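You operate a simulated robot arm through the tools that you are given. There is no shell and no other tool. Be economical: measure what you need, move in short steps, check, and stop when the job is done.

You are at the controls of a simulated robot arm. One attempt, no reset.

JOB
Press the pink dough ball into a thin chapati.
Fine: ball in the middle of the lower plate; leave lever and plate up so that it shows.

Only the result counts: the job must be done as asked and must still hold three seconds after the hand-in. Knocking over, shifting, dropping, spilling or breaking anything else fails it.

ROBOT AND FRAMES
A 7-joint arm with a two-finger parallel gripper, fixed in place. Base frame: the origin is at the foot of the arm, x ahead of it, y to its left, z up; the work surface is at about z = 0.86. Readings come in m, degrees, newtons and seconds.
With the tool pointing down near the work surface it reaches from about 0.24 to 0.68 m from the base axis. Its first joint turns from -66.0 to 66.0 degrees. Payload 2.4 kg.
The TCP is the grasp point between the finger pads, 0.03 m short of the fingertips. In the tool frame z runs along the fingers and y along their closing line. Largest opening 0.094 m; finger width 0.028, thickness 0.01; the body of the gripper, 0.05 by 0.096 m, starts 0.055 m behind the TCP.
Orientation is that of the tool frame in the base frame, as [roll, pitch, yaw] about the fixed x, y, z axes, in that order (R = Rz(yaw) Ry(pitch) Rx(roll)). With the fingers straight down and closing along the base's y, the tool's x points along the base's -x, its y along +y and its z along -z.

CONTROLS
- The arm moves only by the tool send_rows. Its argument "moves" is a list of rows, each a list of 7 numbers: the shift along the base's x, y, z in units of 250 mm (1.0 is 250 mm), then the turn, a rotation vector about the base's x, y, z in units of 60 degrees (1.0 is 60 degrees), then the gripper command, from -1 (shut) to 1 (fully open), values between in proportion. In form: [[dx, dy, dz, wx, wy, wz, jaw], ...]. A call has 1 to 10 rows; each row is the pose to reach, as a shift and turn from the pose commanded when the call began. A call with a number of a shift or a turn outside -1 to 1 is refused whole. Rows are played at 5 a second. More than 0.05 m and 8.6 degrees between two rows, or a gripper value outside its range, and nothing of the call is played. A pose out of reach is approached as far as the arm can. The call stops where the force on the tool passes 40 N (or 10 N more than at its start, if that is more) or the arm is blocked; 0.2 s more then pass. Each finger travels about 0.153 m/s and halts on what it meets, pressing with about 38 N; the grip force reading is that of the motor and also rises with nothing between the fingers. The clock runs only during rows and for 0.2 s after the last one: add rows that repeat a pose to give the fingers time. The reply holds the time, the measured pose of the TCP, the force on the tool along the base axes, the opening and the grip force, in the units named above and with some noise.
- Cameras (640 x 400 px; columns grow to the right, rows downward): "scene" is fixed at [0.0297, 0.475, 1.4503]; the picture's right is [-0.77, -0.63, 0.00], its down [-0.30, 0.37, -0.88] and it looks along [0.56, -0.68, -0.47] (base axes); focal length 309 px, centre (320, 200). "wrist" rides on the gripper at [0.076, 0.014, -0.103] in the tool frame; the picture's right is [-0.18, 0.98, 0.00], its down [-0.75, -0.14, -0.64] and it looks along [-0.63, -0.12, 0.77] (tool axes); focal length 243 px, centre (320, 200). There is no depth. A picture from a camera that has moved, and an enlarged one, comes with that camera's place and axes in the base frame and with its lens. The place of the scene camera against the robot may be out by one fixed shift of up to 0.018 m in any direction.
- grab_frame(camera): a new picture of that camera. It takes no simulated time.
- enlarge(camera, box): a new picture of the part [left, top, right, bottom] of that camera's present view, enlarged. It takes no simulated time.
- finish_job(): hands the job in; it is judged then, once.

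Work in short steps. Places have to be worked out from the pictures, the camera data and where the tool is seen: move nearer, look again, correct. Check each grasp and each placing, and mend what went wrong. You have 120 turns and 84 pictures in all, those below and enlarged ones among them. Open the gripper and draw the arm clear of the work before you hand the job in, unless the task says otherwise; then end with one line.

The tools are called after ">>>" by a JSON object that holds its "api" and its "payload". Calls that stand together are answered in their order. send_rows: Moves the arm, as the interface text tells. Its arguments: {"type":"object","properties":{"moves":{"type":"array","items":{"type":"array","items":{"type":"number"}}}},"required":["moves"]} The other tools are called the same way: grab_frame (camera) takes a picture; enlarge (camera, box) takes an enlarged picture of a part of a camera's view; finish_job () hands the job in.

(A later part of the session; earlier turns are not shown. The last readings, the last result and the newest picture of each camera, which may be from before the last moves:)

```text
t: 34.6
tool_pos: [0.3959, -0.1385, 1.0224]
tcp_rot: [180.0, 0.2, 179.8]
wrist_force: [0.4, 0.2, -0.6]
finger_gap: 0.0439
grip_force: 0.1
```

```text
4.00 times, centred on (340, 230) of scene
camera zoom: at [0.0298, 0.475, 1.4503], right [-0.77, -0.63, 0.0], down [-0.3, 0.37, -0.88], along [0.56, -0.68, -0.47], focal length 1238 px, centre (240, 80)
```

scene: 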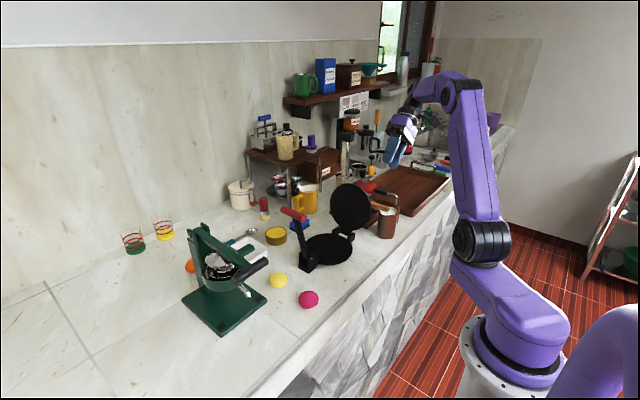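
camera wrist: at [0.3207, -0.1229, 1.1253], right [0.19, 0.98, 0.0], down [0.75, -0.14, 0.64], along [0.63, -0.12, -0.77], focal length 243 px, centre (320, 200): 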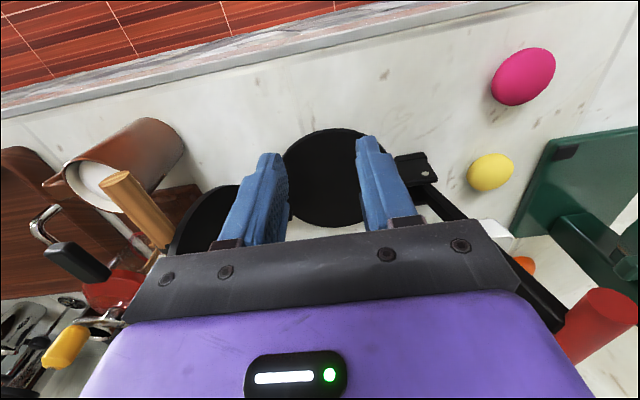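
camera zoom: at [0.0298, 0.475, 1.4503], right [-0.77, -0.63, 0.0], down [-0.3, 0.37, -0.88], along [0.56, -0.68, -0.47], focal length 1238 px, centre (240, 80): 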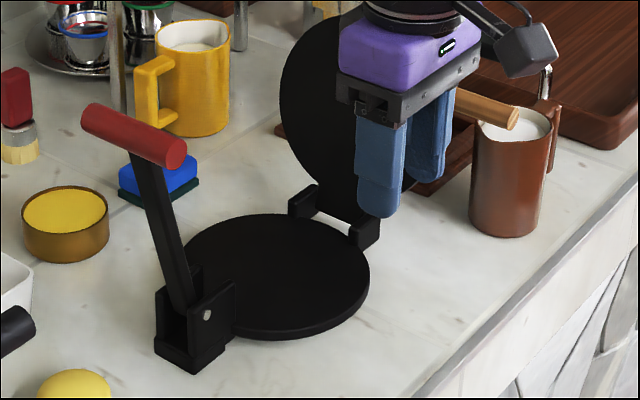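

The ball slipped out at the start, since the commanded opening was barely below its width; it still sits at its place. I go back and will grip with full force.

>>> {"api": "send_rows", "payload": {"moves": [[0, 0.15, 0, 0, 0, 0, 0.8], [0, 0.33, 0, 0, 0, 0, 0.8], [0, 0.5, 0, 0, 0, 0, 0.8], [0, 0.66, -0.05, 0, 0, 0, 0.8], [0.04, 0.77, -0.15, 0, 0, 0, 0.8], [0.06, 0.77, -0.3, 0, 0, 0, 0.8], [0.06, 0.77, -0.3, 0, 0, 0, 0.8]]}}

>>> {"api": "grab_frame", "payload": {"camera": "wrist"}}

```text
t: 36.2
tool_pos: [0.4167, 0.0562, 0.9482]
tcp_rot: [-180.0, 0.0, 179.7]
wrist_force: [-0.6, 0.6, -0.2]
finger_gap: 0.0847
grip_force: 0.0
```

```text
42 pictures are left
camera wrist: at [0.3407, 0.0715, 1.05], right [0.19, 0.98, 0.0], down [0.75, -0.14, 0.64], along [0.63, -0.12, -0.77], focal length 243 px, centre (320, 200)
```

wrist: 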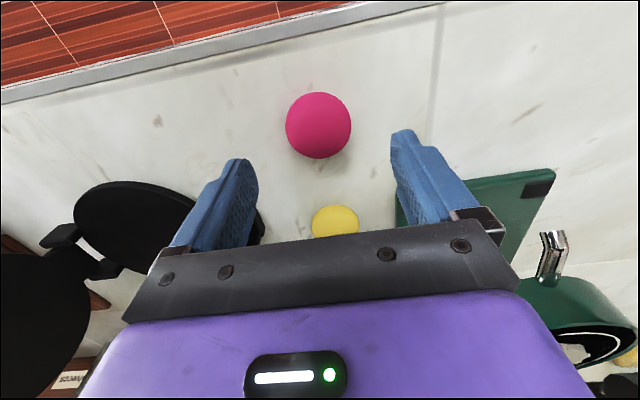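

>>> {"api": "send_rows", "payload": {"moves": [[-0.024, 0, -0.1, 0, 0, 0, 0.8], [-0.024, 0, -0.18, 0, 0, 0, 0.8], [-0.024, 0, -0.22, 0, 0, 0, 0.8], [-0.024, 0, -0.22, 0, 0, 0, 0.1], [-0.024, 0, -0.22, 0, 0, 0, -1], [-0.024, 0, -0.22, 0, 0, 0, -1], [-0.024, 0, -0.22, 0, 0, 0, -1]]}}

>>> {"api": "enlarge", "payload": {"camera": "scene", "box": [250, 240, 378, 320]}}

>>> {"api": "send_rows", "payload": {"moves": [[0, 0, 0.06, 0, 0, 0, -1], [0, 0, 0.16, 0, 0, 0, -1], [0, 0, 0.16, 0, 0, 0, -1]]}}

>>> {"api": "enlarge", "payload": {"camera": "scene", "box": [250, 220, 378, 300]}}

```text
t: 37.8
tool_pos: [0.4077, 0.0563, 0.8926]
tcp_rot: [179.9, 0.0, 179.8]
wrist_force: [-0.3, 0.2, 0.0]
finger_gap: 0.0479
grip_force: 37.9
```

```text
5.00 times, centred on (314, 280) of scene
camera zoom: at [0.0297, 0.475, 1.4503], right [-0.77, -0.63, 0.0], down [-0.3, 0.37, -0.88], along [0.56, -0.68, -0.47], focal length 1547 px, centre (350, -200)
```

zoom: 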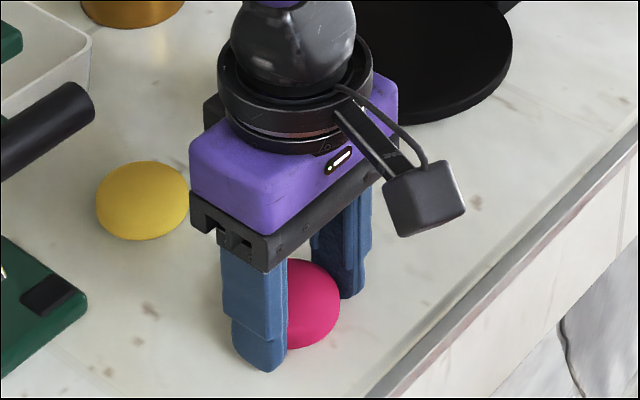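

```text
t: 38.6
tool_pos: [0.4071, 0.0565, 0.932]
tcp_rot: [179.9, -0.1, 179.8]
wrist_force: [0.8, 0.0, -0.3]
finger_gap: 0.048
grip_force: 38.3
```

```text
5.00 times, centred on (314, 260) of scene
camera zoom: at [0.0297, 0.475, 1.4503], right [-0.77, -0.63, 0.0], down [-0.3, 0.37, -0.88], along [0.56, -0.68, -0.47], focal length 1547 px, centre (350, -100)
```

zoom: 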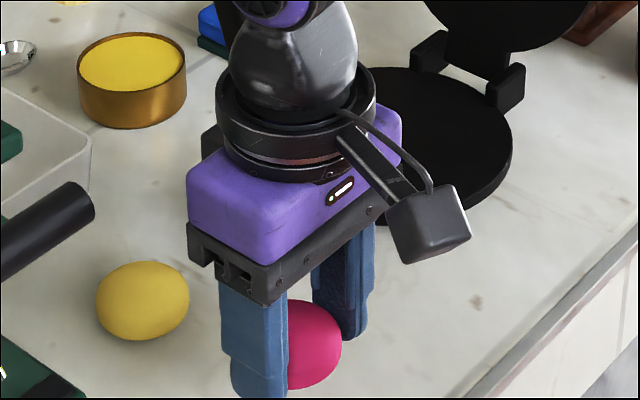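

Lifted this time. Carrying to in front of the press at z≈1.02.

>>> {"api": "send_rows", "payload": {"moves": [[0, 0, 0.12, 0, 0, 0, -1], [-0.04, -0.04, 0.26, 0, 0, 0, -1], [-0.04, -0.16, 0.36, 0, 0, 0, -1], [-0.04, -0.3, 0.36, 0, 0, 0, -1], [-0.04, -0.45, 0.36, 0, 0, 0, -1], [-0.04, -0.6, 0.36, 0, 0, 0, -1], [-0.04, -0.72, 0.36, 0, 0, 0, -1], [-0.04, -0.778, 0.36, 0, 0, 0, -1], [-0.04, -0.778, 0.36, 0, 0, 0, -1]]}}

>>> {"api": "grab_frame", "payload": {"camera": "wrist"}}

```text
t: 40.6
tool_pos: [0.3942, -0.1384, 1.0236]
tcp_rot: [179.9, 0.1, 179.8]
wrist_force: [0.5, 0.5, 0.0]
finger_gap: 0.0482
grip_force: 37.9
```

```text
39 pictures are left
camera wrist: at [0.3192, -0.1231, 1.1254], right [0.19, 0.98, 0.0], down [0.75, -0.14, 0.64], along [0.63, -0.12, -0.77], focal length 243 px, centre (320, 200)
```

wrist: 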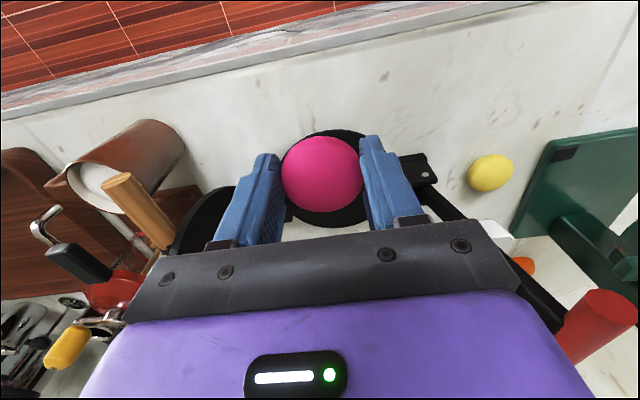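

Ball is centred in the grip. Lower-plate centre ≈(0.501, -0.138). I move over it and down to z≈0.94.

>>> {"api": "send_rows", "payload": {"moves": [[0.1, 0, 0, 0, 0, 0, -1], [0.22, 0, 0, 0, 0, 0, -1], [0.34, 0, 0, 0, 0, 0, -1], [0.431, 0, -0.05, 0, 0, 0, -1], [0.431, 0, -0.18, 0, 0, 0, -1], [0.431, 0, -0.3, 0, 0, 0, -1], [0.431, 0, -0.33, 0, 0, 0, -1], [0.431, 0, -0.33, 0, 0, 0, -1]]}}

>>> {"api": "grab_frame", "payload": {"camera": "wrist"}}

>>> {"api": "enlarge", "payload": {"camera": "scene", "box": [280, 190, 408, 270]}}

```text
t: 42.4
tool_pos: [0.5062, -0.1399, 0.9411]
tcp_rot: [180.0, -0.1, 179.8]
wrist_force: [0.3, -0.2, 0.1]
finger_gap: 0.0482
grip_force: 37.9
```

```text
38 pictures are left
camera wrist: at [0.4293, -0.124, 1.0428], right [0.19, 0.98, 0.0], down [0.75, -0.14, 0.64], along [0.63, -0.12, -0.77], focal length 243 px, centre (320, 200)
```

wrist: 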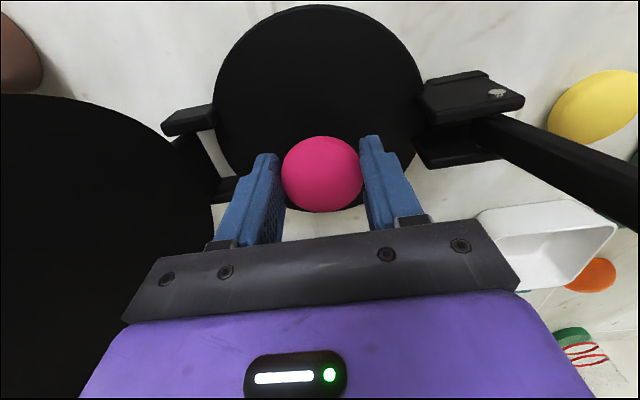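

```text
5.00 times, centred on (344, 230) of scene
camera zoom: at [0.0298, 0.475, 1.4503], right [-0.77, -0.63, 0.0], down [-0.3, 0.37, -0.88], along [0.56, -0.68, -0.47], focal length 1547 px, centre (200, 50)
```

zoom: 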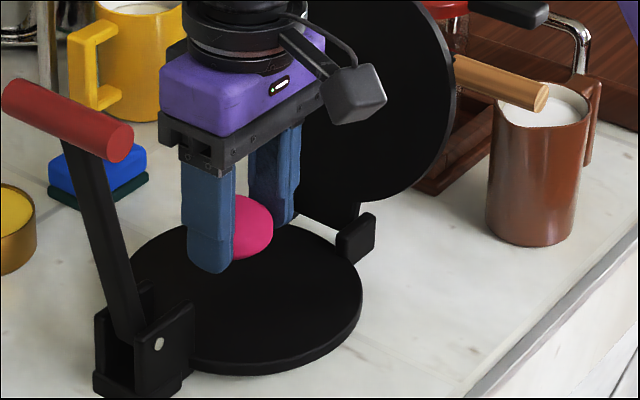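

Position looks centred within 1–2 mm. I lower in small steps until contact.

>>> {"api": "send_rows", "payload": {"moves": [[-0.004, 0.004, -0.04, 0, 0, 0, -1], [-0.004, 0.004, -0.07, 0, 0, 0, -1], [-0.004, 0.004, -0.085, 0, 0, 0, -1], [-0.004, 0.004, -0.085, 0, 0, 0, -1]]}}

>>> {"api": "enlarge", "payload": {"camera": "scene", "box": [300, 205, 364, 265]}}

```text
t: 43.4
tool_pos: [0.5024, -0.1384, 0.9167]
tcp_rot: [179.9, 0.0, 179.8]
wrist_force: [0.1, -0.3, -0.4]
finger_gap: 0.0482
grip_force: 37.9
```

```text
6.67 times, centred on (332, 235) of scene
camera zoom: at [0.0297, 0.475, 1.4503], right [-0.77, -0.63, 0.0], down [-0.3, 0.37, -0.88], along [0.56, -0.68, -0.47], focal length 2063 px, centre (240, -33)
```

zoom: 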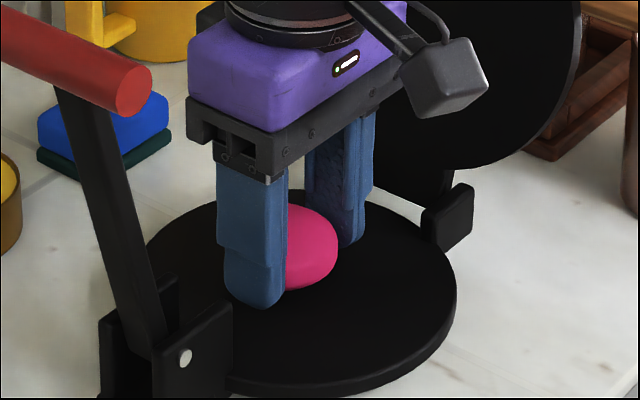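

>>> {"api": "send_rows", "payload": {"moves": [[0, 0, -0.006, 0, 0, 0, -1], [0, 0, -0.012, 0, 0, 0, -1], [0, 0, -0.012, 0, 0, 0, -1]]}}

```text
t: 44.2
tool_pos: [0.5028, -0.1383, 0.9151]
tcp_rot: [-180.0, 0.0, 179.8]
wrist_force: [0.2, -1.0, -0.6]
finger_gap: 0.0484
grip_force: 37.7
```

>>> {"api": "send_rows", "payload": {"moves": [[0, 0, -0.006, 0, 0, 0, -1], [0, 0, -0.012, 0, 0, 0, -1], [0, 0, -0.012, 0, 0, 0, -1]]}}

```text
t: 45.0
tool_pos: [0.5025, -0.1378, 0.9126]
tcp_rot: [180.0, 0.1, 179.9]
wrist_force: [-0.8, -0.4, 7.4]
finger_gap: 0.0484
grip_force: 38.0
```

Contact felt (+7 N). Opening and rising straight up.

>>> {"api": "send_rows", "payload": {"moves": [[0, 0, 0.002, 0, 0, 0, 0.1], [0, 0, 0.002, 0, 0, 0, 0.5], [0, 0, 0.002, 0, 0, 0, 0.5], [0, 0, 0.12, 0, 0, 0, 0.5], [0, 0, 0.3, 0, 0, 0, 0.5], [-0.1, 0, 0.48, 0, 0, 0, 0.5], [-0.25, 0, 0.6, 0, 0, 0, 0.5], [-0.4, 0, 0.7, 0, 0, 0, 0.5]]}}

>>> {"api": "grab_frame", "payload": {"camera": "wrist"}}

>>> {"api": "enlarge", "payload": {"camera": "scene", "box": [280, 190, 408, 270]}}

```text
refused: row 6 steps farther than a row can; nothing moved
```

```text
35 pictures are left
camera wrist: at [0.4278, -0.1225, 1.0147], right [0.19, 0.98, 0.0], down [0.75, -0.14, 0.64], along [0.63, -0.12, -0.77], focal length 243 px, centre (320, 200)
```

wrist: 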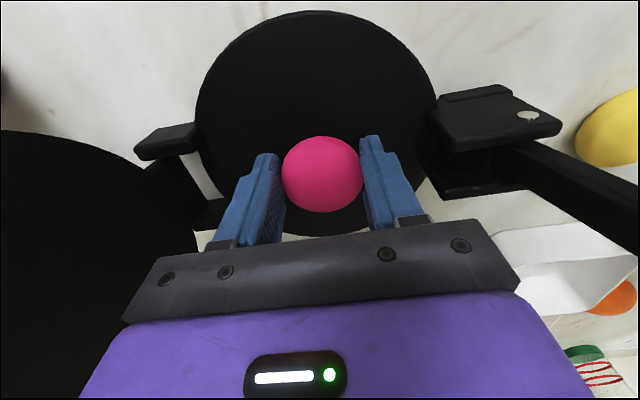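

```text
5.00 times, centred on (344, 230) of scene
camera zoom: at [0.0296, 0.475, 1.4503], right [-0.77, -0.63, 0.0], down [-0.3, 0.37, -0.88], along [0.56, -0.68, -0.47], focal length 1547 px, centre (200, 50)
```

zoom: 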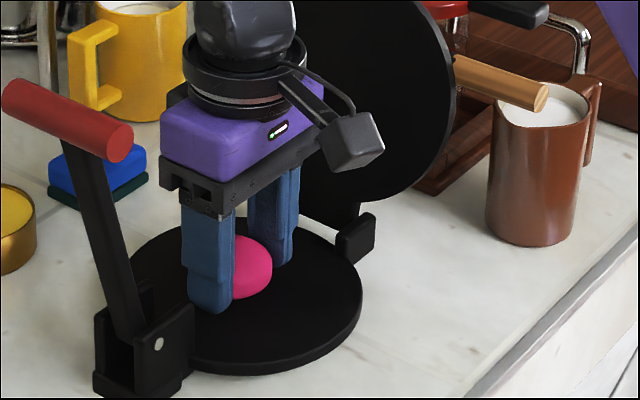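

Placement agrees with the centre within ~2 mm. The row step was too big; retry with smaller steps.

>>> {"api": "send_rows", "payload": {"moves": [[0, 0, 0.003, 0, 0, 0, 0.1], [0, 0, 0.003, 0, 0, 0, 0.5], [0, 0, 0.003, 0, 0, 0, 0.5], [0, 0, 0.12, 0, 0, 0, 0.5], [0, 0, 0.28, 0, 0, 0, 0.5], [-0.06, 0, 0.44, 0, 0, 0, 0.5], [-0.2, 0, 0.54, 0, 0, 0, 0.5], [-0.36, 0, 0.6, 0, 0, 0, 0.5]]}}

>>> {"api": "grab_frame", "payload": {"camera": "wrist"}}

>>> {"api": "enlarge", "payload": {"camera": "scene", "box": [280, 190, 408, 270]}}

```text
t: 46.8
tool_pos: [0.4143, -0.138, 1.0651]
tcp_rot: [-180.0, 0.1, 179.8]
wrist_force: [0.2, 0.8, 0.1]
finger_gap: 0.0704
grip_force: 0.1
```

```text
33 pictures are left
camera wrist: at [0.3384, -0.1233, 1.1675], right [0.19, 0.98, 0.0], down [0.75, -0.14, 0.64], along [0.63, -0.12, -0.77], focal length 243 px, centre (320, 200)
```

wrist: 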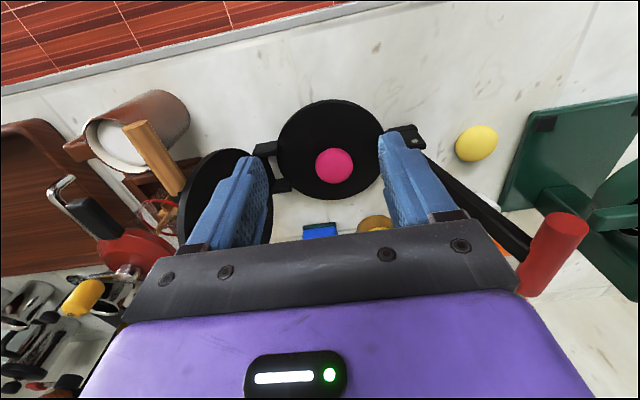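

```text
5.00 times, centred on (344, 230) of scene
camera zoom: at [0.0297, 0.475, 1.4503], right [-0.77, -0.63, 0.0], down [-0.3, 0.37, -0.88], along [0.56, -0.68, -0.47], focal length 1547 px, centre (200, 50)
```

zoom: 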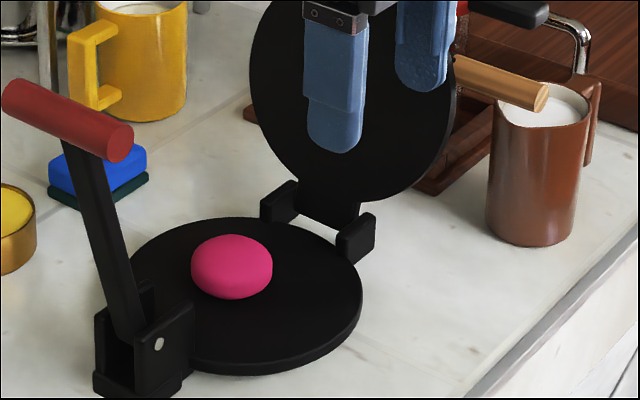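

Ball released on the plate. I check its centring precisely with enlarged views.

>>> {"api": "enlarge", "payload": {"camera": "scene", "box": [300, 225, 364, 269]}}

>>> {"api": "enlarge", "payload": {"camera": "wrist", "box": [250, 80, 410, 210]}}

```text
9.09 times, centred on (332, 247) of scene
camera zoom: at [0.0297, 0.475, 1.4503], right [-0.77, -0.63, 0.0], down [-0.3, 0.37, -0.88], along [0.56, -0.68, -0.47], focal length 2813 px, centre (211, -227)
```

zoom: 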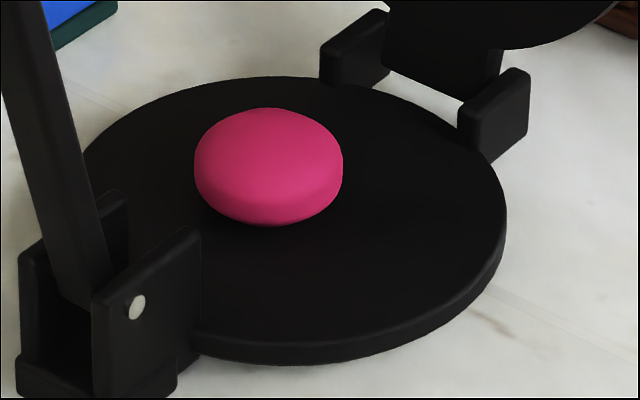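

```text
3.08 times, centred on (330, 145) of wrist
camera zoom: at [0.3384, -0.1233, 1.1675], right [0.19, 0.98, 0.0], down [0.75, -0.14, 0.64], along [0.63, -0.12, -0.77], focal length 746 px, centre (289, 369)
```

zoom: 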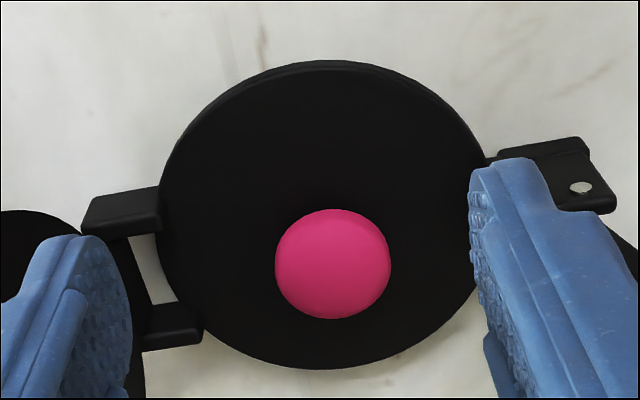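

The ball is within ~2–3 mm of the plate centre. Now I go back to the wooden handle with the tilted tool, first to a pose above it.

>>> {"api": "send_rows", "payload": {"moves": [[0, -0.04, 0.16, 0, 0, 0, 0.06], [-0.01, -0.12, 0.34, 0.12, 0, 0, 0.06], [-0.02, -0.27, 0.4, 0.24, 0, 0, 0.06], [-0.033, -0.42, 0.4, 0.36, 0, 0, 0.06], [-0.033, -0.57, 0.4, 0.48, 0, 0, 0.06], [-0.033, -0.702, 0.34, 0.603, 0, 0, 0.06], [-0.033, -0.702, 0.24, 0.603, 0, 0, 0.06], [-0.033, -0.702, 0.24, 0.603, 0, 0, 0.06]]}}

>>> {"api": "grab_frame", "payload": {"camera": "wrist"}}

>>> {"api": "enlarge", "payload": {"camera": "scene", "box": [300, 140, 428, 240]}}

```text
t: 48.6
tool_pos: [0.4035, -0.3127, 1.1216]
tcp_rot: [143.8, -0.1, 179.8]
wrist_force: [-0.6, 0.2, -0.5]
finger_gap: 0.0498
grip_force: 0.0
```

```text
29 pictures are left
camera wrist: at [0.3288, -0.3603, 1.2127], right [0.19, 0.79, 0.58], down [0.75, -0.5, 0.43], along [0.63, 0.36, -0.69], focal length 243 px, centre (320, 200)
```

wrist: 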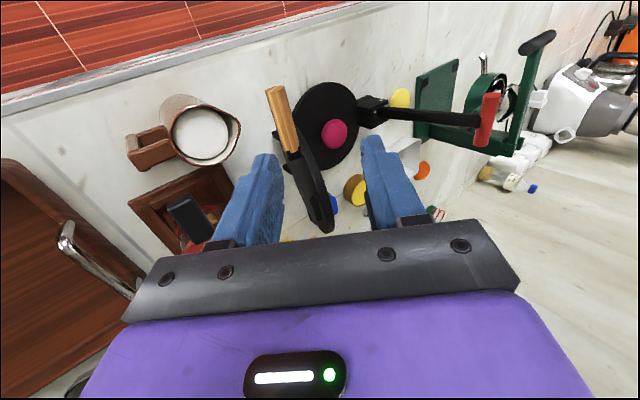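

```text
4.00 times, centred on (364, 190) of scene
camera zoom: at [0.0298, 0.475, 1.4503], right [-0.77, -0.63, 0.0], down [-0.3, 0.37, -0.88], along [0.56, -0.68, -0.47], focal length 1238 px, centre (144, 240)
```

zoom: 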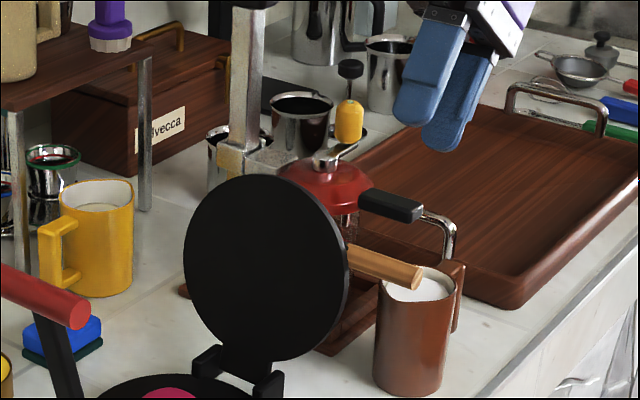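

The handle is about (0.405, -0.273, 1.011), as released. I come down along the tool axis and grip it.

>>> {"api": "send_rows", "payload": {"moves": [[0, 0.005, -0.12, 0, 0, 0, 0.06], [0, 0.012, -0.235, 0, 0, 0, 0.06], [0, 0.06, -0.305, 0, 0, 0, 0.06], [0, 0.11, -0.375, 0, 0, 0, 0.06], [0, 0.158, -0.442, 0, 0, 0, 0.06], [0, 0.158, -0.442, 0, 0, 0, 0.06]]}}

>>> {"api": "enlarge", "payload": {"camera": "scene", "box": [320, 170, 416, 230]}}

>>> {"api": "grab_frame", "payload": {"camera": "wrist"}}

```text
t: 50.0
tool_pos: [0.4051, -0.2743, 1.0132]
tcp_rot: [143.8, 0.0, 179.8]
wrist_force: [0.0, 0.1, -1.1]
finger_gap: 0.0499
grip_force: 0.1
```

```text
6.67 times, centred on (368, 200) of scene
camera zoom: at [0.0297, 0.475, 1.4503], right [-0.77, -0.63, 0.0], down [-0.3, 0.37, -0.88], along [0.56, -0.68, -0.47], focal length 2063 px, centre (0, 200)
```

zoom: 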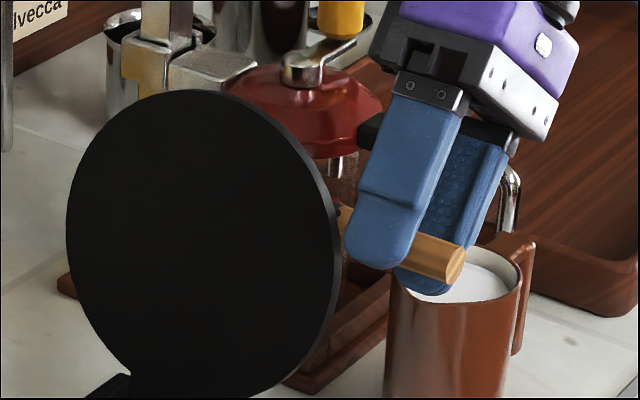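

```text
26 pictures are left
camera wrist: at [0.33, -0.3206, 1.1047], right [0.19, 0.79, 0.58], down [0.75, -0.5, 0.43], along [0.63, 0.35, -0.69], focal length 243 px, centre (320, 200)
```

wrist: 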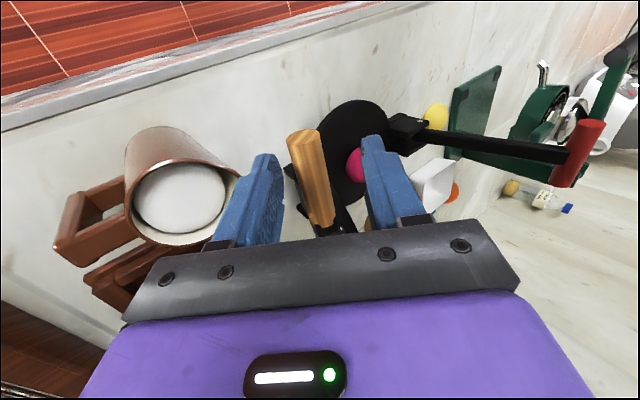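

Handle straddled properly. Closing and starting the arc back (reverse of the recorded opening path).

>>> {"api": "send_rows", "payload": {"moves": [[0, 0, 0, 0, 0, 0, -1], [0, 0, 0, 0, 0, 0, -1], [0, 0, 0, 0, 0, 0, -1]]}}

```text
t: 50.8
tool_pos: [0.4055, -0.2736, 1.0133]
tcp_rot: [143.8, -0.1, 179.8]
wrist_force: [-2.4, 2.3, -6.2]
finger_gap: 0.0174
grip_force: 45.1
```

>>> {"api": "send_rows", "payload": {"moves": [[0, 0.02, 0.006, 0, 0, 0, -1], [0, 0.04, 0.011, 0, 0, 0, -1], [0, 0.06, 0.016, 0, 0, 0, -1], [0, 0.08, 0.019, 0, 0, 0, -1], [0, 0.1, 0.022, 0, 0, 0, -1]]}}

```text
t: 52.0
tool_pos: [0.4051, -0.2498, 1.0187]
tcp_rot: [143.7, 0.1, 179.7]
wrist_force: [4.5, -3.3, 16.5]
finger_gap: 0.0176
grip_force: 45.1
```

>>> {"api": "send_rows", "payload": {"moves": [[0, 0.02, 0.01, 0, 0, 0, -1], [0, 0.04, 0.014, 0, 0, 0, -1], [0, 0.06, 0.017, 0, 0, 0, -1], [0, 0.08, 0.019, 0, 0, 0, -1], [0, 0.1, 0.021, 0, 0, 0, -1], [0, 0.12, 0.021, 0, 0, 0, -1], [0, 0.14, 0.02, 0, 0, 0, -1], [0, 0.16, 0.018, 0, 0, 0, -1]]}}

```text
t: 53.0
tool_pos: [0.4063, -0.2315, 1.0195]
tcp_rot: [144.1, -0.1, 179.9]
wrist_force: [4.2, -0.6, -5.7]
finger_gap: 0.0176
grip_force: 44.9
stopped in row 4: the force on the tool passed its limit (the readings are from after the stop); the commanded pose is now the measured one
```

>>> {"api": "send_rows", "payload": {"moves": [[0, 0.015, 0.0, -0.02, 0, 0, -1], [0, 0.03, 0.001, -0.04, 0, 0, -1], [0, 0.045, 0.001, -0.06, 0, 0, -1], [0, 0.06, 0.0, -0.08, 0, 0, -1]]}}

```text
t: 54.0
tool_pos: [0.4047, -0.2185, 1.0182]
tcp_rot: [149.0, -0.2, 179.9]
wrist_force: [16.5, -3.3, -20.6]
finger_gap: 0.0176
grip_force: 45.2
```

>>> {"api": "send_rows", "payload": {"moves": [[0.004, 0.005, -0.008, 0, 0, 0, -1], [0.004, 0.025, -0.01, -0.025, 0, 0, -1], [0.004, 0.045, -0.012, -0.05, 0, 0, -1], [0.004, 0.065, -0.014, -0.075, 0, 0, -1], [0.004, 0.085, -0.018, -0.1, 0, 0, -1]]}}

```text
t: 55.2
tool_pos: [0.4052, -0.1963, 1.0146]
tcp_rot: [154.9, -0.2, 179.8]
wrist_force: [8.0, -6.4, -22.3]
finger_gap: 0.0176
grip_force: 44.9
```

>>> {"api": "send_rows", "payload": {"moves": [[0.002, 0.0, -0.01, 0, 0, 0, -1], [0.002, 0.02, -0.015, -0.025, 0, 0, -1], [0.002, 0.04, -0.022, -0.05, 0, 0, -1], [0.002, 0.06, -0.029, -0.075, 0, 0, -1], [0.002, 0.08, -0.037, -0.1, 0, 0, -1]]}}

>>> {"api": "enlarge", "payload": {"camera": "scene", "box": [280, 165, 408, 265]}}

```text
t: 56.4
tool_pos: [0.4055, -0.1744, 1.0053]
tcp_rot: [160.7, -0.3, 179.9]
wrist_force: [-12.9, 7.0, 10.3]
finger_gap: 0.0176
grip_force: 45.2
```

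```text
4.00 times, centred on (344, 215) of scene
camera zoom: at [0.0292, 0.4753, 1.4503], right [-0.77, -0.63, 0.0], down [-0.3, 0.37, -0.88], along [0.56, -0.68, -0.47], focal length 1238 px, centre (224, 140)
```

zoom: 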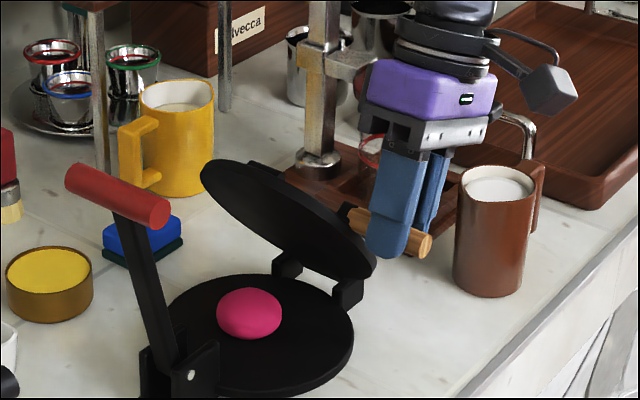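

>>> {"api": "send_rows", "payload": {"moves": [[0, 0.021, -0.006, -0.02, 0, 0, -1], [0, 0.039, -0.015, -0.04, 0, 0, -1], [0, 0.057, -0.025, -0.06, 0, 0, -1], [0, 0.074, -0.036, -0.08, 0, 0, -1]]}}

```text
t: 57.4
tool_pos: [0.4057, -0.1584, 0.9961]
tcp_rot: [165.7, -0.2, 179.8]
wrist_force: [-17.1, -4.0, -7.6]
finger_gap: 0.0177
grip_force: 45.0
```

>>> {"api": "send_rows", "payload": {"moves": [[-0.004, 0.016, -0.013, -0.02, 0, 0, -1], [-0.004, 0.032, -0.026, -0.04, 0, 0, -1], [-0.004, 0.047, -0.039, -0.06, 0, 0, -1], [-0.004, 0.062, -0.053, -0.08, 0, 0, -1]]}}

```text
t: 58.4
tool_pos: [0.4049, -0.1414, 0.9824]
tcp_rot: [170.6, -0.1, 179.8]
wrist_force: [-12.7, -22.6, -23.3]
finger_gap: 0.0177
grip_force: 44.9
```

>>> {"api": "send_rows", "payload": {"moves": [[-0.004, -0.007, -0.008, 0, 0, 0, -1], [-0.004, 0.008, -0.024, -0.02, 0, 0, -1], [-0.004, 0.021, -0.04, -0.04, 0, 0, -1], [-0.004, 0.033, -0.056, -0.06, 0, 0, -1], [-0.004, 0.045, -0.072, -0.08, 0, 0, -1]]}}

>>> {"api": "enlarge", "payload": {"camera": "scene", "box": [280, 175, 408, 275]}}

```text
t: 59.6
tool_pos: [0.4047, -0.1283, 0.9653]
tcp_rot: [175.2, 0.1, -180.0]
wrist_force: [12.8, 15.3, 7.4]
finger_gap: 0.0176
grip_force: 44.4
```

```text
4.00 times, centred on (344, 225) of scene
camera zoom: at [0.03, 0.4755, 1.4502], right [-0.77, -0.63, 0.0], down [-0.3, 0.37, -0.88], along [0.56, -0.68, -0.47], focal length 1238 px, centre (224, 100)
```

zoom: 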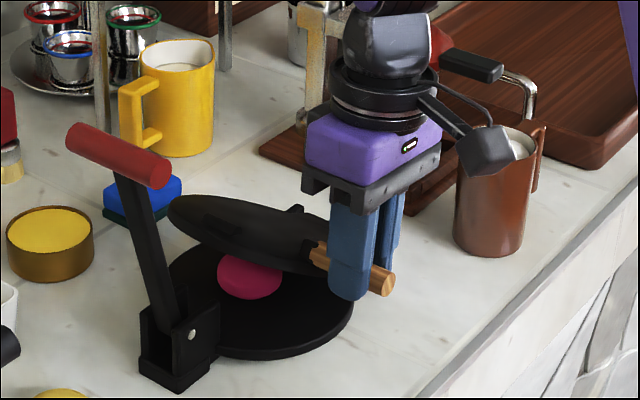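

The plate is nearing the ball; lowering gently.

>>> {"api": "send_rows", "payload": {"moves": [[0.004, 0.016, -0.017, -0.02, 0, 0, -1], [0.004, 0.027, -0.034, -0.04, 0, 0, -1], [0.004, 0.037, -0.051, -0.06, 0, 0, -1], [0.004, 0.046, -0.068, -0.07, 0, 0, -1]]}}

>>> {"api": "enlarge", "payload": {"camera": "scene", "box": [280, 175, 408, 275]}}

```text
t: 60.6
tool_pos: [0.4046, -0.1186, 0.9464]
tcp_rot: [179.5, 0.1, 179.8]
wrist_force: [1.7, 6.4, 26.8]
finger_gap: 0.018
grip_force: 44.9
```

```text
4.00 times, centred on (344, 225) of scene
camera zoom: at [0.0294, 0.4753, 1.4502], right [-0.77, -0.63, 0.0], down [-0.3, 0.37, -0.88], along [0.56, -0.68, -0.47], focal length 1238 px, centre (224, 100)
```

zoom: 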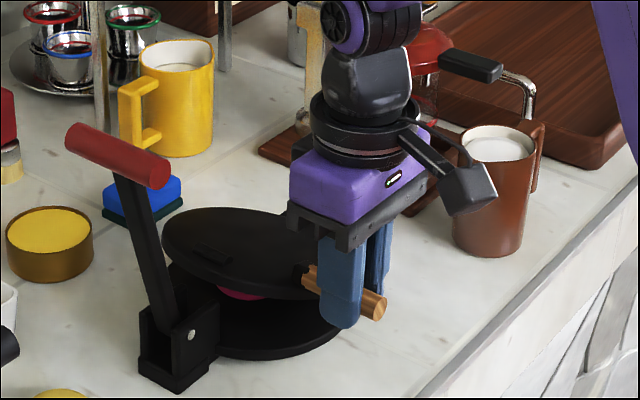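

The plate now rests on the ball (+27 N). Releasing and rising.

>>> {"api": "send_rows", "payload": {"moves": [[0, 0, 0.004, 0, 0, 0, -0.3], [0, 0, 0.004, 0, 0, 0, 0.06], [0, 0, 0.004, 0, 0, 0, 0.06], [0, 0, 0.15, 0, 0, 0, 0.06], [-0.05, 0, 0.33, 0, 0, 0, 0.06], [-0.05, 0, 0.5, 0, 0, 0, 0.06]]}}

>>> {"api": "enlarge", "payload": {"camera": "scene", "box": [270, 175, 398, 275]}}

>>> {"api": "grab_frame", "payload": {"camera": "wrist"}}

```text
t: 62.0
tool_pos: [0.3944, -0.1191, 1.0744]
tcp_rot: [179.5, -0.2, 179.8]
wrist_force: [0.1, -0.2, 0.3]
finger_gap: 0.0499
grip_force: 0.0
```

```text
4.00 times, centred on (334, 225) of scene
camera zoom: at [0.0297, 0.475, 1.4503], right [-0.77, -0.63, 0.0], down [-0.3, 0.37, -0.88], along [0.56, -0.68, -0.47], focal length 1238 px, centre (264, 100)
```

zoom: 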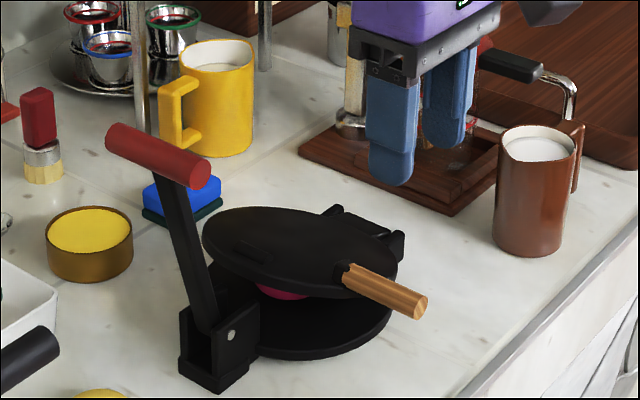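

```text
21 pictures are left
camera wrist: at [0.3185, -0.105, 1.1772], right [0.19, 0.98, 0.01], down [0.75, -0.15, 0.64], along [0.63, -0.11, -0.77], focal length 243 px, centre (320, 200)
```

wrist: 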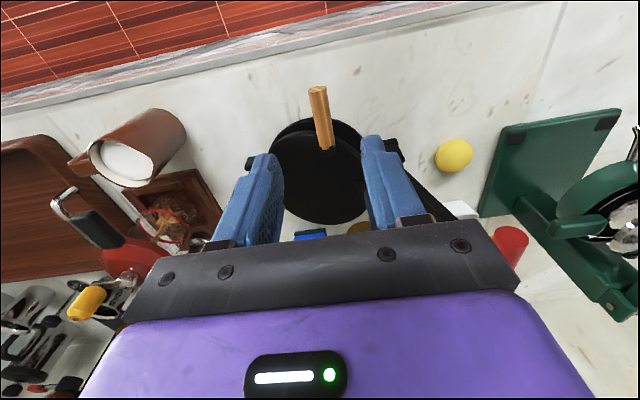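

The plate rests on the ball. Now back to the red handle at (≈0.47, 0.003, 1.063): move above it first.

>>> {"api": "send_rows", "payload": {"moves": [[0, 0, 0.15, 0, 0, 0, 0.06], [0, 0.02, 0.34, 0.008, 0, 0, 0.06], [0.06, 0.15, 0.36, 0.008, 0, 0, 0.06], [0.14, 0.28, 0.36, 0.008, 0, 0, 0.06], [0.22, 0.4, 0.36, 0.008, 0, 0, 0.06], [0.31, 0.488, 0.36, 0.008, 0, 0, 0.06], [0.31, 0.488, 0.26, 0.008, 0, 0, 0.06], [0.31, 0.488, 0.26, 0.008, 0, 0, 0.06]]}}

>>> {"api": "grab_frame", "payload": {"camera": "wrist"}}

```text
t: 63.8
tool_pos: [0.4719, 0.0014, 1.137]
tcp_rot: [178.9, -0.1, 179.8]
wrist_force: [0.0, 0.5, 1.4]
finger_gap: 0.0498
grip_force: 0.1
```

```text
20 pictures are left
camera wrist: at [0.396, 0.0161, 1.2409], right [0.19, 0.98, 0.02], down [0.75, -0.16, 0.64], along [0.63, -0.11, -0.77], focal length 243 px, centre (320, 200)
```

wrist: 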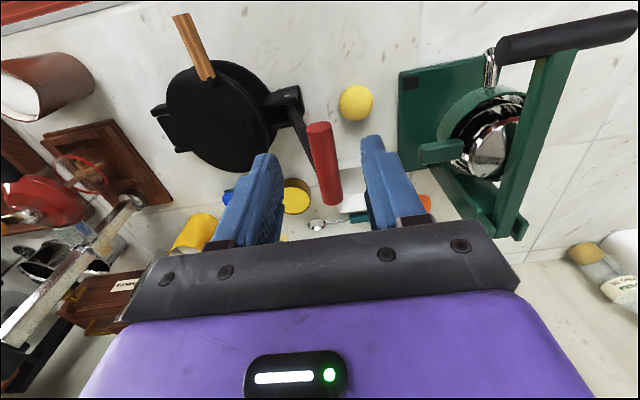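

>>> {"api": "send_rows", "payload": {"moves": [[0, 0.006, -0.08, 0, 0, 0, 0.06], [0, 0.006, -0.15, 0, 0, 0, 0.06], [0, 0.006, -0.19, 0, 0, 0, 0.06], [0, 0.006, -0.19, 0, 0, 0, -0.4], [0, 0.006, -0.19, 0, 0, 0, -1], [0, 0.006, -0.19, 0, 0, 0, -1], [0, 0.006, -0.19, 0, 0, 0, -1]]}}

>>> {"api": "enlarge", "payload": {"camera": "scene", "box": [250, 165, 378, 265]}}

```text
t: 65.4
tool_pos: [0.4703, 0.0024, 1.0909]
tcp_rot: [179.1, -0.1, 179.7]
wrist_force: [0.7, -19.6, -6.7]
finger_gap: 0.0195
grip_force: 44.6
```

```text
4.00 times, centred on (314, 215) of scene
camera zoom: at [0.0299, 0.4744, 1.4505], right [-0.77, -0.63, 0.0], down [-0.3, 0.37, -0.88], along [0.56, -0.68, -0.47], focal length 1238 px, centre (344, 140)
```

zoom: 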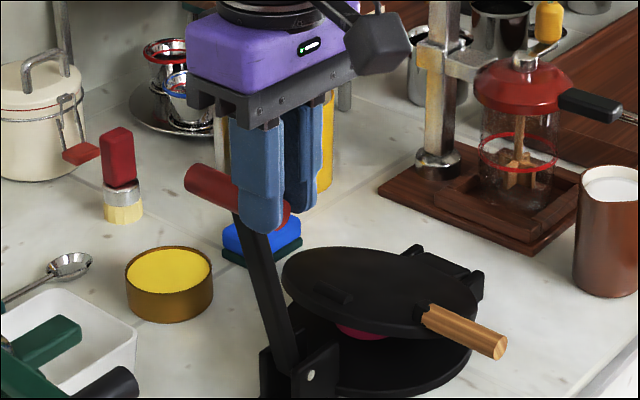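

Gripped. Swinging the lever over its arc to ~66°.

>>> {"api": "send_rows", "payload": {"moves": [[0, -0.055, 0.013, 0, 0, 0, -1], [0, -0.111, 0.0215, 0, 0, 0, -1], [0, -0.167, 0.025, 0, 0, 0, -1], [0, -0.224, 0.0235, 0, 0, 0, -1], [0, -0.28, 0.017, 0, 0, 0, -1], [0, -0.335, 0.006, 0, 0, 0, -1], [0, -0.39, -0.01, 0, 0, 0, -1], [0, -0.442, -0.031, 0, 0, 0, -1]]}}

>>> {"api": "enlarge", "payload": {"camera": "scene", "box": [250, 165, 378, 265]}}

```text
t: 67.2
tool_pos: [0.4708, -0.1046, 1.0842]
tcp_rot: [178.9, 0.0, 179.8]
wrist_force: [-2.6, -0.1, 1.3]
finger_gap: 0.0194
grip_force: 45.2
```

```text
4.00 times, centred on (314, 215) of scene
camera zoom: at [0.0296, 0.475, 1.4503], right [-0.77, -0.63, 0.0], down [-0.3, 0.37, -0.88], along [0.56, -0.68, -0.47], focal length 1238 px, centre (344, 140)
```

zoom: 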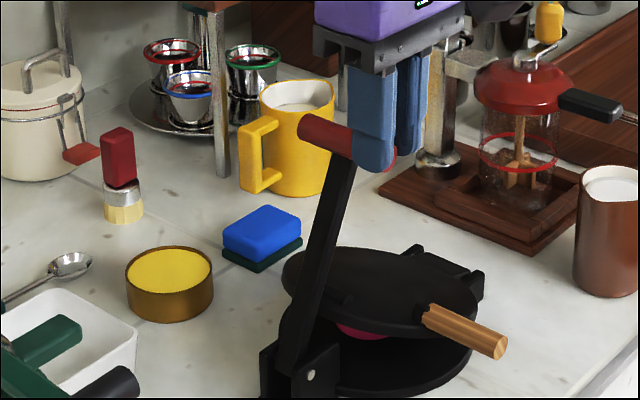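

>>> {"api": "send_rows", "payload": {"moves": [[0, -0.026, -0.012, 0, 0, 0, -1], [0, -0.051, -0.025, 0, 0, 0, -1], [0, -0.075, -0.039, 0, 0, 0, -1], [0, -0.099, -0.055, 0, 0, 0, -1], [0, -0.122, -0.071, 0, 0, 0, -1], [0, -0.144, -0.088, 0, 0, 0, -1], [0, -0.166, -0.107, 0, 0, 0, -1], [0, -0.187, -0.126, 0, 0, 0, -1]]}}

>>> {"api": "enlarge", "payload": {"camera": "scene", "box": [250, 165, 378, 265]}}

```text
t: 68.7
tool_pos: [0.4708, -0.1369, 1.0641]
tcp_rot: [178.8, 0.2, -179.9]
wrist_force: [-6.3, 5.0, 9.8]
finger_gap: 0.0194
grip_force: 45.2
stopped in row 7: the force on the tool passed its limit (the readings are from after the stop); the commanded pose is now the measured one
```

```text
4.00 times, centred on (314, 215) of scene
camera zoom: at [0.0294, 0.4752, 1.4503], right [-0.77, -0.63, 0.0], down [-0.3, 0.37, -0.88], along [0.56, -0.68, -0.47], focal length 1238 px, centre (344, 140)
```

zoom: 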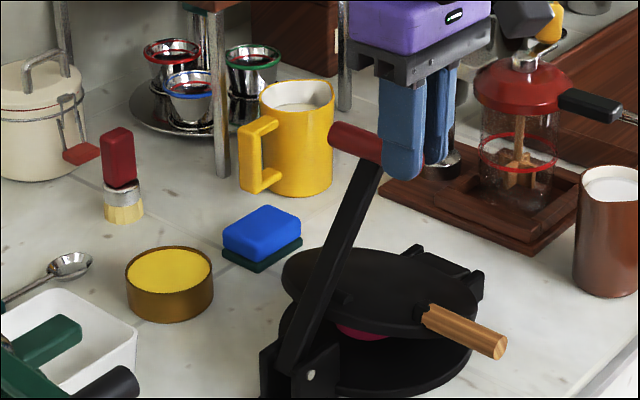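

The lever bears on the plate at ~53°. Pressing on in small increments.

>>> {"api": "send_rows", "payload": {"moves": [[0, -0.007, -0.005, 0, 0, 0, -1], [0, -0.014, -0.01, 0, 0, 0, -1], [0, -0.02, -0.015, 0, 0, 0, -1], [0, -0.027, -0.02, 0, 0, 0, -1], [0, -0.034, -0.025, 0, 0, 0, -1], [0, -0.04, -0.031, 0, 0, 0, -1]]}}

```text
t: 69.2
tool_pos: [0.47, -0.1368, 1.0626]
tcp_rot: [178.6, 0.0, -179.8]
wrist_force: [-6.7, 4.9, 11.2]
finger_gap: 0.0194
grip_force: 45.1
stopped in row 2: the force on the tool passed its limit (the readings are from after the stop); the commanded pose is now the measured one
```

>>> {"api": "send_rows", "payload": {"moves": [[0, -0.003, -0.002, 0, 0, 0, -1], [0, -0.006, -0.004, 0, 0, 0, -1], [0, -0.006, -0.004, 0, 0, 0, -1]]}}

>>> {"api": "enlarge", "payload": {"camera": "scene", "box": [295, 205, 365, 265]}}

```text
t: 70.0
tool_pos: [0.4715, -0.1372, 1.0625]
tcp_rot: [178.6, 0.0, -179.7]
wrist_force: [-17.3, 12.9, 26.8]
finger_gap: 0.0193
grip_force: 45.0
```

```text
6.67 times, centred on (330, 235) of scene
camera zoom: at [0.0287, 0.4755, 1.4502], right [-0.77, -0.63, 0.0], down [-0.3, 0.37, -0.88], along [0.56, -0.68, -0.47], focal length 2063 px, centre (253, -33)
```

zoom: 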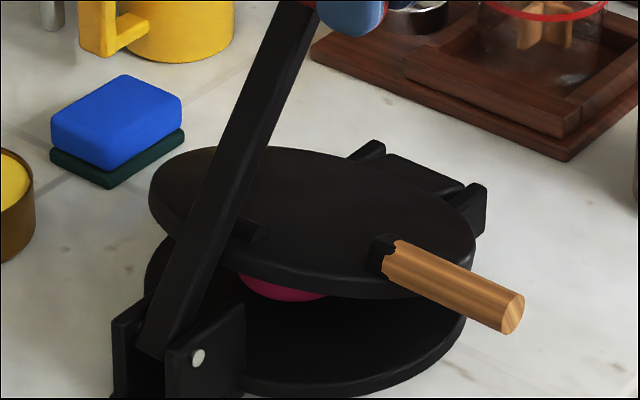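

Some of the force is radial and sideways; I correct those and put more along the tangent.

>>> {"api": "send_rows", "payload": {"moves": [[-0.006, -0.004, 0.004, 0, 0, 0, -1], [-0.006, -0.007, 0.002, 0, 0, 0, -1], [-0.006, -0.007, 0.002, 0, 0, 0, -1]]}}

```text
t: 70.8
tool_pos: [0.4715, -0.1388, 1.0618]
tcp_rot: [178.5, 0.3, -179.8]
wrist_force: [6.5, 23.9, 13.7]
finger_gap: 0.0196
grip_force: 45.3
```

>>> {"api": "send_rows", "payload": {"moves": [[0.001, -0.0025, -0.002, 0, 0, 0, -1], [0.001, -0.003, -0.0025, 0, 0, 0, -1], [0.001, -0.003, -0.0025, 0, 0, 0, -1], [0.001, -0.003, -0.0025, 0, 0, 0, -1]]}}

```text
t: 71.8
tool_pos: [0.471, -0.1376, 1.0628]
tcp_rot: [178.4, 0.3, -179.7]
wrist_force: [7.3, 22.9, 7.1]
finger_gap: 0.0196
grip_force: 45.0
```

>>> {"api": "send_rows", "payload": {"moves": [[0, -0.003, -0.003, 0, 0, 0, -1], [0, -0.005, -0.006, 0, 0, 0, -1], [0, -0.007, -0.009, 0, 0, 0, -1], [0, -0.007, -0.009, 0, 0, 0, -1], [0, -0.007, -0.009, 0, 0, 0, -1]]}}

```text
t: 72.8
tool_pos: [0.4703, -0.14, 1.0606]
tcp_rot: [178.3, 0.3, -179.7]
wrist_force: [-4.6, 5.8, 10.4]
finger_gap: 0.0194
grip_force: 44.9
stopped in row 5: the force on the tool passed its limit (the readings are from after the stop); the commanded pose is now the measured one
```

>>> {"api": "send_rows", "payload": {"moves": [[0, -0.004, -0.003, 0, 0, 0, -1], [0, -0.008, -0.004, 0, 0, 0, -1], [0, -0.009, -0.005, 0, 0, 0, -1]]}}

>>> {"api": "send_rows", "payload": {"moves": [[0, -0.001, -0.001, 0, 0, 0, -1], [0, -0.002, -0.002, 0, 0, 0, -1], [0, -0.002, -0.002, 0, 0, 0, -1]]}}

```text
t: 73.6
tool_pos: [0.4713, -0.1401, 1.0605]
tcp_rot: [178.2, 0.2, -179.7]
wrist_force: [-12.9, 17.7, 30.7]
finger_gap: 0.0194
grip_force: 45.4
```

```text
t: 74.4
tool_pos: [0.471, -0.1421, 1.0585]
tcp_rot: [178.3, 0.2, -179.8]
wrist_force: [-8.4, 18.4, 32.9]
finger_gap: 0.0197
grip_force: 44.8
```

>>> {"api": "send_rows", "payload": {"moves": [[-0.003, -0.006, 0.002, 0, 0, 0, -1], [-0.003, -0.01, -0.001, 0, 0, 0, -1], [-0.003, -0.012, -0.003, 0, 0, 0, -1], [-0.003, -0.012, -0.003, 0, 0, 0, -1]]}}

>>> {"api": "enlarge", "payload": {"camera": "scene", "box": [295, 205, 365, 265]}}

```text
t: 75.4
tool_pos: [0.4708, -0.1436, 1.0574]
tcp_rot: [178.2, 0.3, -179.7]
wrist_force: [-1.1, 21.7, 19.5]
finger_gap: 0.0191
grip_force: 45.0
```

```text
6.67 times, centred on (330, 235) of scene
camera zoom: at [0.0294, 0.4758, 1.4501], right [-0.77, -0.63, 0.0], down [-0.3, 0.36, -0.88], along [0.56, -0.68, -0.47], focal length 2063 px, centre (253, -33)
```

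zoom: 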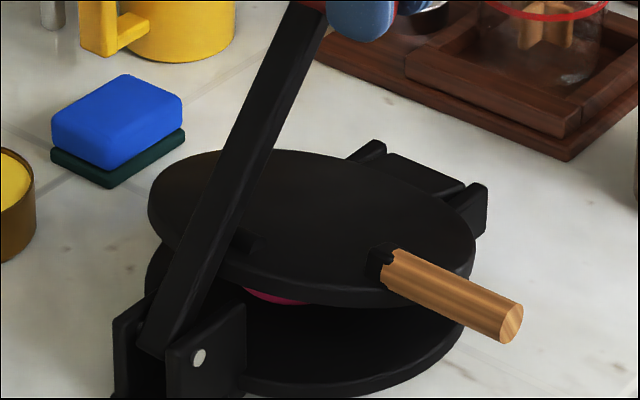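

The plate is visibly going down and the dough yields. Continuing with slow steady pressing.

>>> {"api": "send_rows", "payload": {"moves": [[0, -0.003, -0.0025, 0, 0, 0, -1], [0, -0.006, -0.005, 0, 0, 0, -1], [0, -0.009, -0.0075, 0, 0, 0, -1], [0, -0.012, -0.01, 0, 0, 0, -1], [0, -0.015, -0.0125, 0, 0, 0, -1], [0, -0.018, -0.015, 0, 0, 0, -1], [0, -0.021, -0.018, 0, 0, 0, -1], [0, -0.024, -0.0205, 0, 0, 0, -1], [0, -0.027, -0.023, 0, 0, 0, -1], [0, -0.03, -0.026, 0, 0, 0, -1]]}}

```text
t: 77.6
tool_pos: [0.4719, -0.1506, 1.0515]
tcp_rot: [178.0, 0.1, -179.7]
wrist_force: [4.1, 26.4, -18.3]
finger_gap: 0.0195
grip_force: 45.1
```

Pressing easily now; I correct the radius inward and continue along the arc.

>>> {"api": "send_rows", "payload": {"moves": [[0, 0.006, -0.007, 0, 0, 0, -1], [0, -0.001, -0.015, 0, 0, 0, -1], [0, -0.009, -0.023, 0, 0, 0, -1], [0, -0.017, -0.031, 0, 0, 0, -1], [0, -0.025, -0.039, 0, 0, 0, -1], [0, -0.033, -0.047, 0, 0, 0, -1], [0, -0.04, -0.055, 0, 0, 0, -1], [0, -0.048, -0.063, 0, 0, 0, -1], [0, -0.055, -0.072, 0, 0, 0, -1]]}}

```text
t: 79.6
tool_pos: [0.4711, -0.1684, 1.0339]
tcp_rot: [178.4, 0.2, -179.7]
wrist_force: [15.2, 9.7, -2.6]
finger_gap: 0.0193
grip_force: 45.0
```

>>> {"api": "send_rows", "payload": {"moves": [[0.003, -0.011, -0.013, 0, 0, 0, -1], [0.003, -0.021, -0.027, 0, 0, 0, -1], [0.003, -0.031, -0.041, 0, 0, 0, -1], [0.003, -0.04, -0.055, 0, 0, 0, -1], [0.003, -0.049, -0.069, 0, 0, 0, -1], [0.003, -0.058, -0.084, 0, 0, 0, -1], [0.003, -0.066, -0.099, 0, 0, 0, -1], [0.003, -0.074, -0.114, 0, 0, 0, -1], [0.003, -0.081, -0.129, 0, 0, 0, -1], [0.003, -0.088, -0.144, 0, 0, 0, -1]]}}

>>> {"api": "enlarge", "payload": {"camera": "scene", "box": [280, 185, 376, 265]}}

```text
t: 81.8
tool_pos: [0.4707, -0.1899, 0.9978]
tcp_rot: [178.2, 0.0, -179.7]
wrist_force: [-4.6, 3.2, 1.8]
finger_gap: 0.0195
grip_force: 44.7
```

```text
5.00 times, centred on (328, 225) of scene
camera zoom: at [0.0296, 0.475, 1.4503], right [-0.77, -0.63, 0.0], down [-0.3, 0.37, -0.88], along [0.56, -0.68, -0.47], focal length 1547 px, centre (280, 75)
```

zoom: 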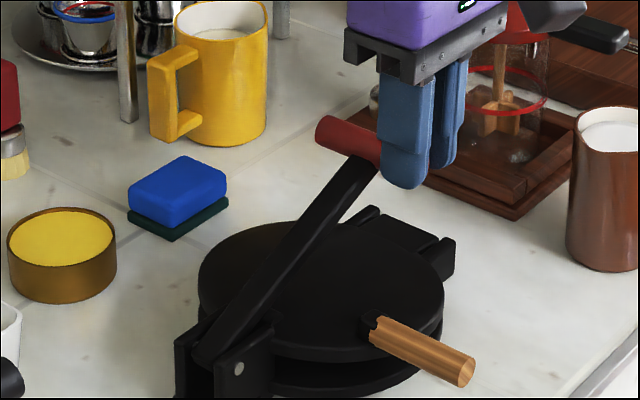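

>>> {"api": "send_rows", "payload": {"moves": [[0, -0.009, -0.021, 0, 0, 0, -1], [0, -0.017, -0.042, 0, 0, 0, -1], [0, -0.024, -0.063, 0, 0, 0, -1], [0, -0.031, -0.085, 0, 0, 0, -1], [0, -0.037, -0.107, 0, 0, 0, -1], [0, -0.042, -0.129, 0, 0, 0, -1], [0, -0.046, -0.151, 0, 0, 0, -1], [0, -0.05, -0.173, 0, 0, 0, -1], [0, -0.052, -0.195, 0, 0, 0, -1], [0, -0.0545, -0.218, 0, 0, 0, -1]]}}

>>> {"api": "enlarge", "payload": {"camera": "scene", "box": [290, 205, 370, 265]}}

```text
t: 84.0
tool_pos: [0.4702, -0.2024, 0.943]
tcp_rot: [178.3, 0.2, -179.7]
wrist_force: [-2.7, 15.7, 2.0]
finger_gap: 0.0196
grip_force: 45.4
```

```text
6.67 times, centred on (330, 235) of scene
camera zoom: at [0.0296, 0.4754, 1.4502], right [-0.77, -0.63, 0.0], down [-0.3, 0.37, -0.88], along [0.56, -0.68, -0.47], focal length 2063 px, centre (253, -33)
```

zoom: 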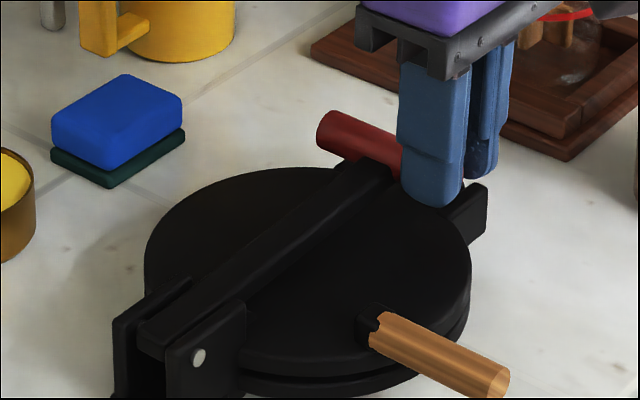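

Nearly shut; pressing the last bit until the stop and holding a moment.

>>> {"api": "send_rows", "payload": {"moves": [[0, 0.004, -0.01, 0, 0, 0, -1], [0, 0.004, -0.02, 0, 0, 0, -1], [0, 0.004, -0.028, 0, 0, 0, -1], [0, 0.004, -0.034, 0, 0, 0, -1], [0, 0.004, -0.04, 0, 0, 0, -1], [0, 0.004, -0.046, 0, 0, 0, -1]]}}

>>> {"api": "enlarge", "payload": {"camera": "scene", "box": [290, 205, 370, 265]}}

```text
t: 85.4
tool_pos: [0.4709, -0.2022, 0.9339]
tcp_rot: [178.4, 0.3, -179.6]
wrist_force: [-12.7, 7.5, 35.8]
finger_gap: 0.0197
grip_force: 44.9
```

```text
6.67 times, centred on (330, 235) of scene
camera zoom: at [0.0289, 0.4754, 1.4502], right [-0.77, -0.63, 0.0], down [-0.3, 0.37, -0.88], along [0.56, -0.68, -0.47], focal length 2063 px, centre (253, -33)
```

zoom: 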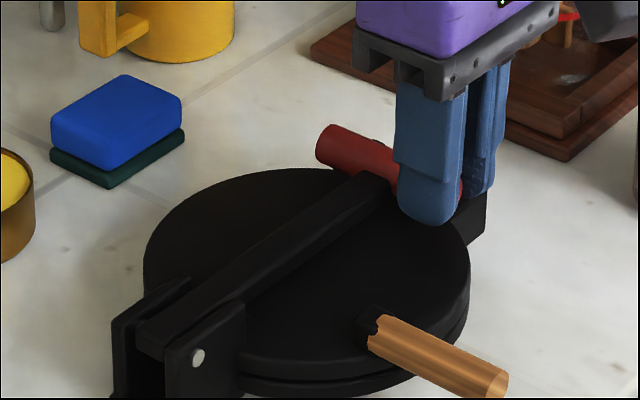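

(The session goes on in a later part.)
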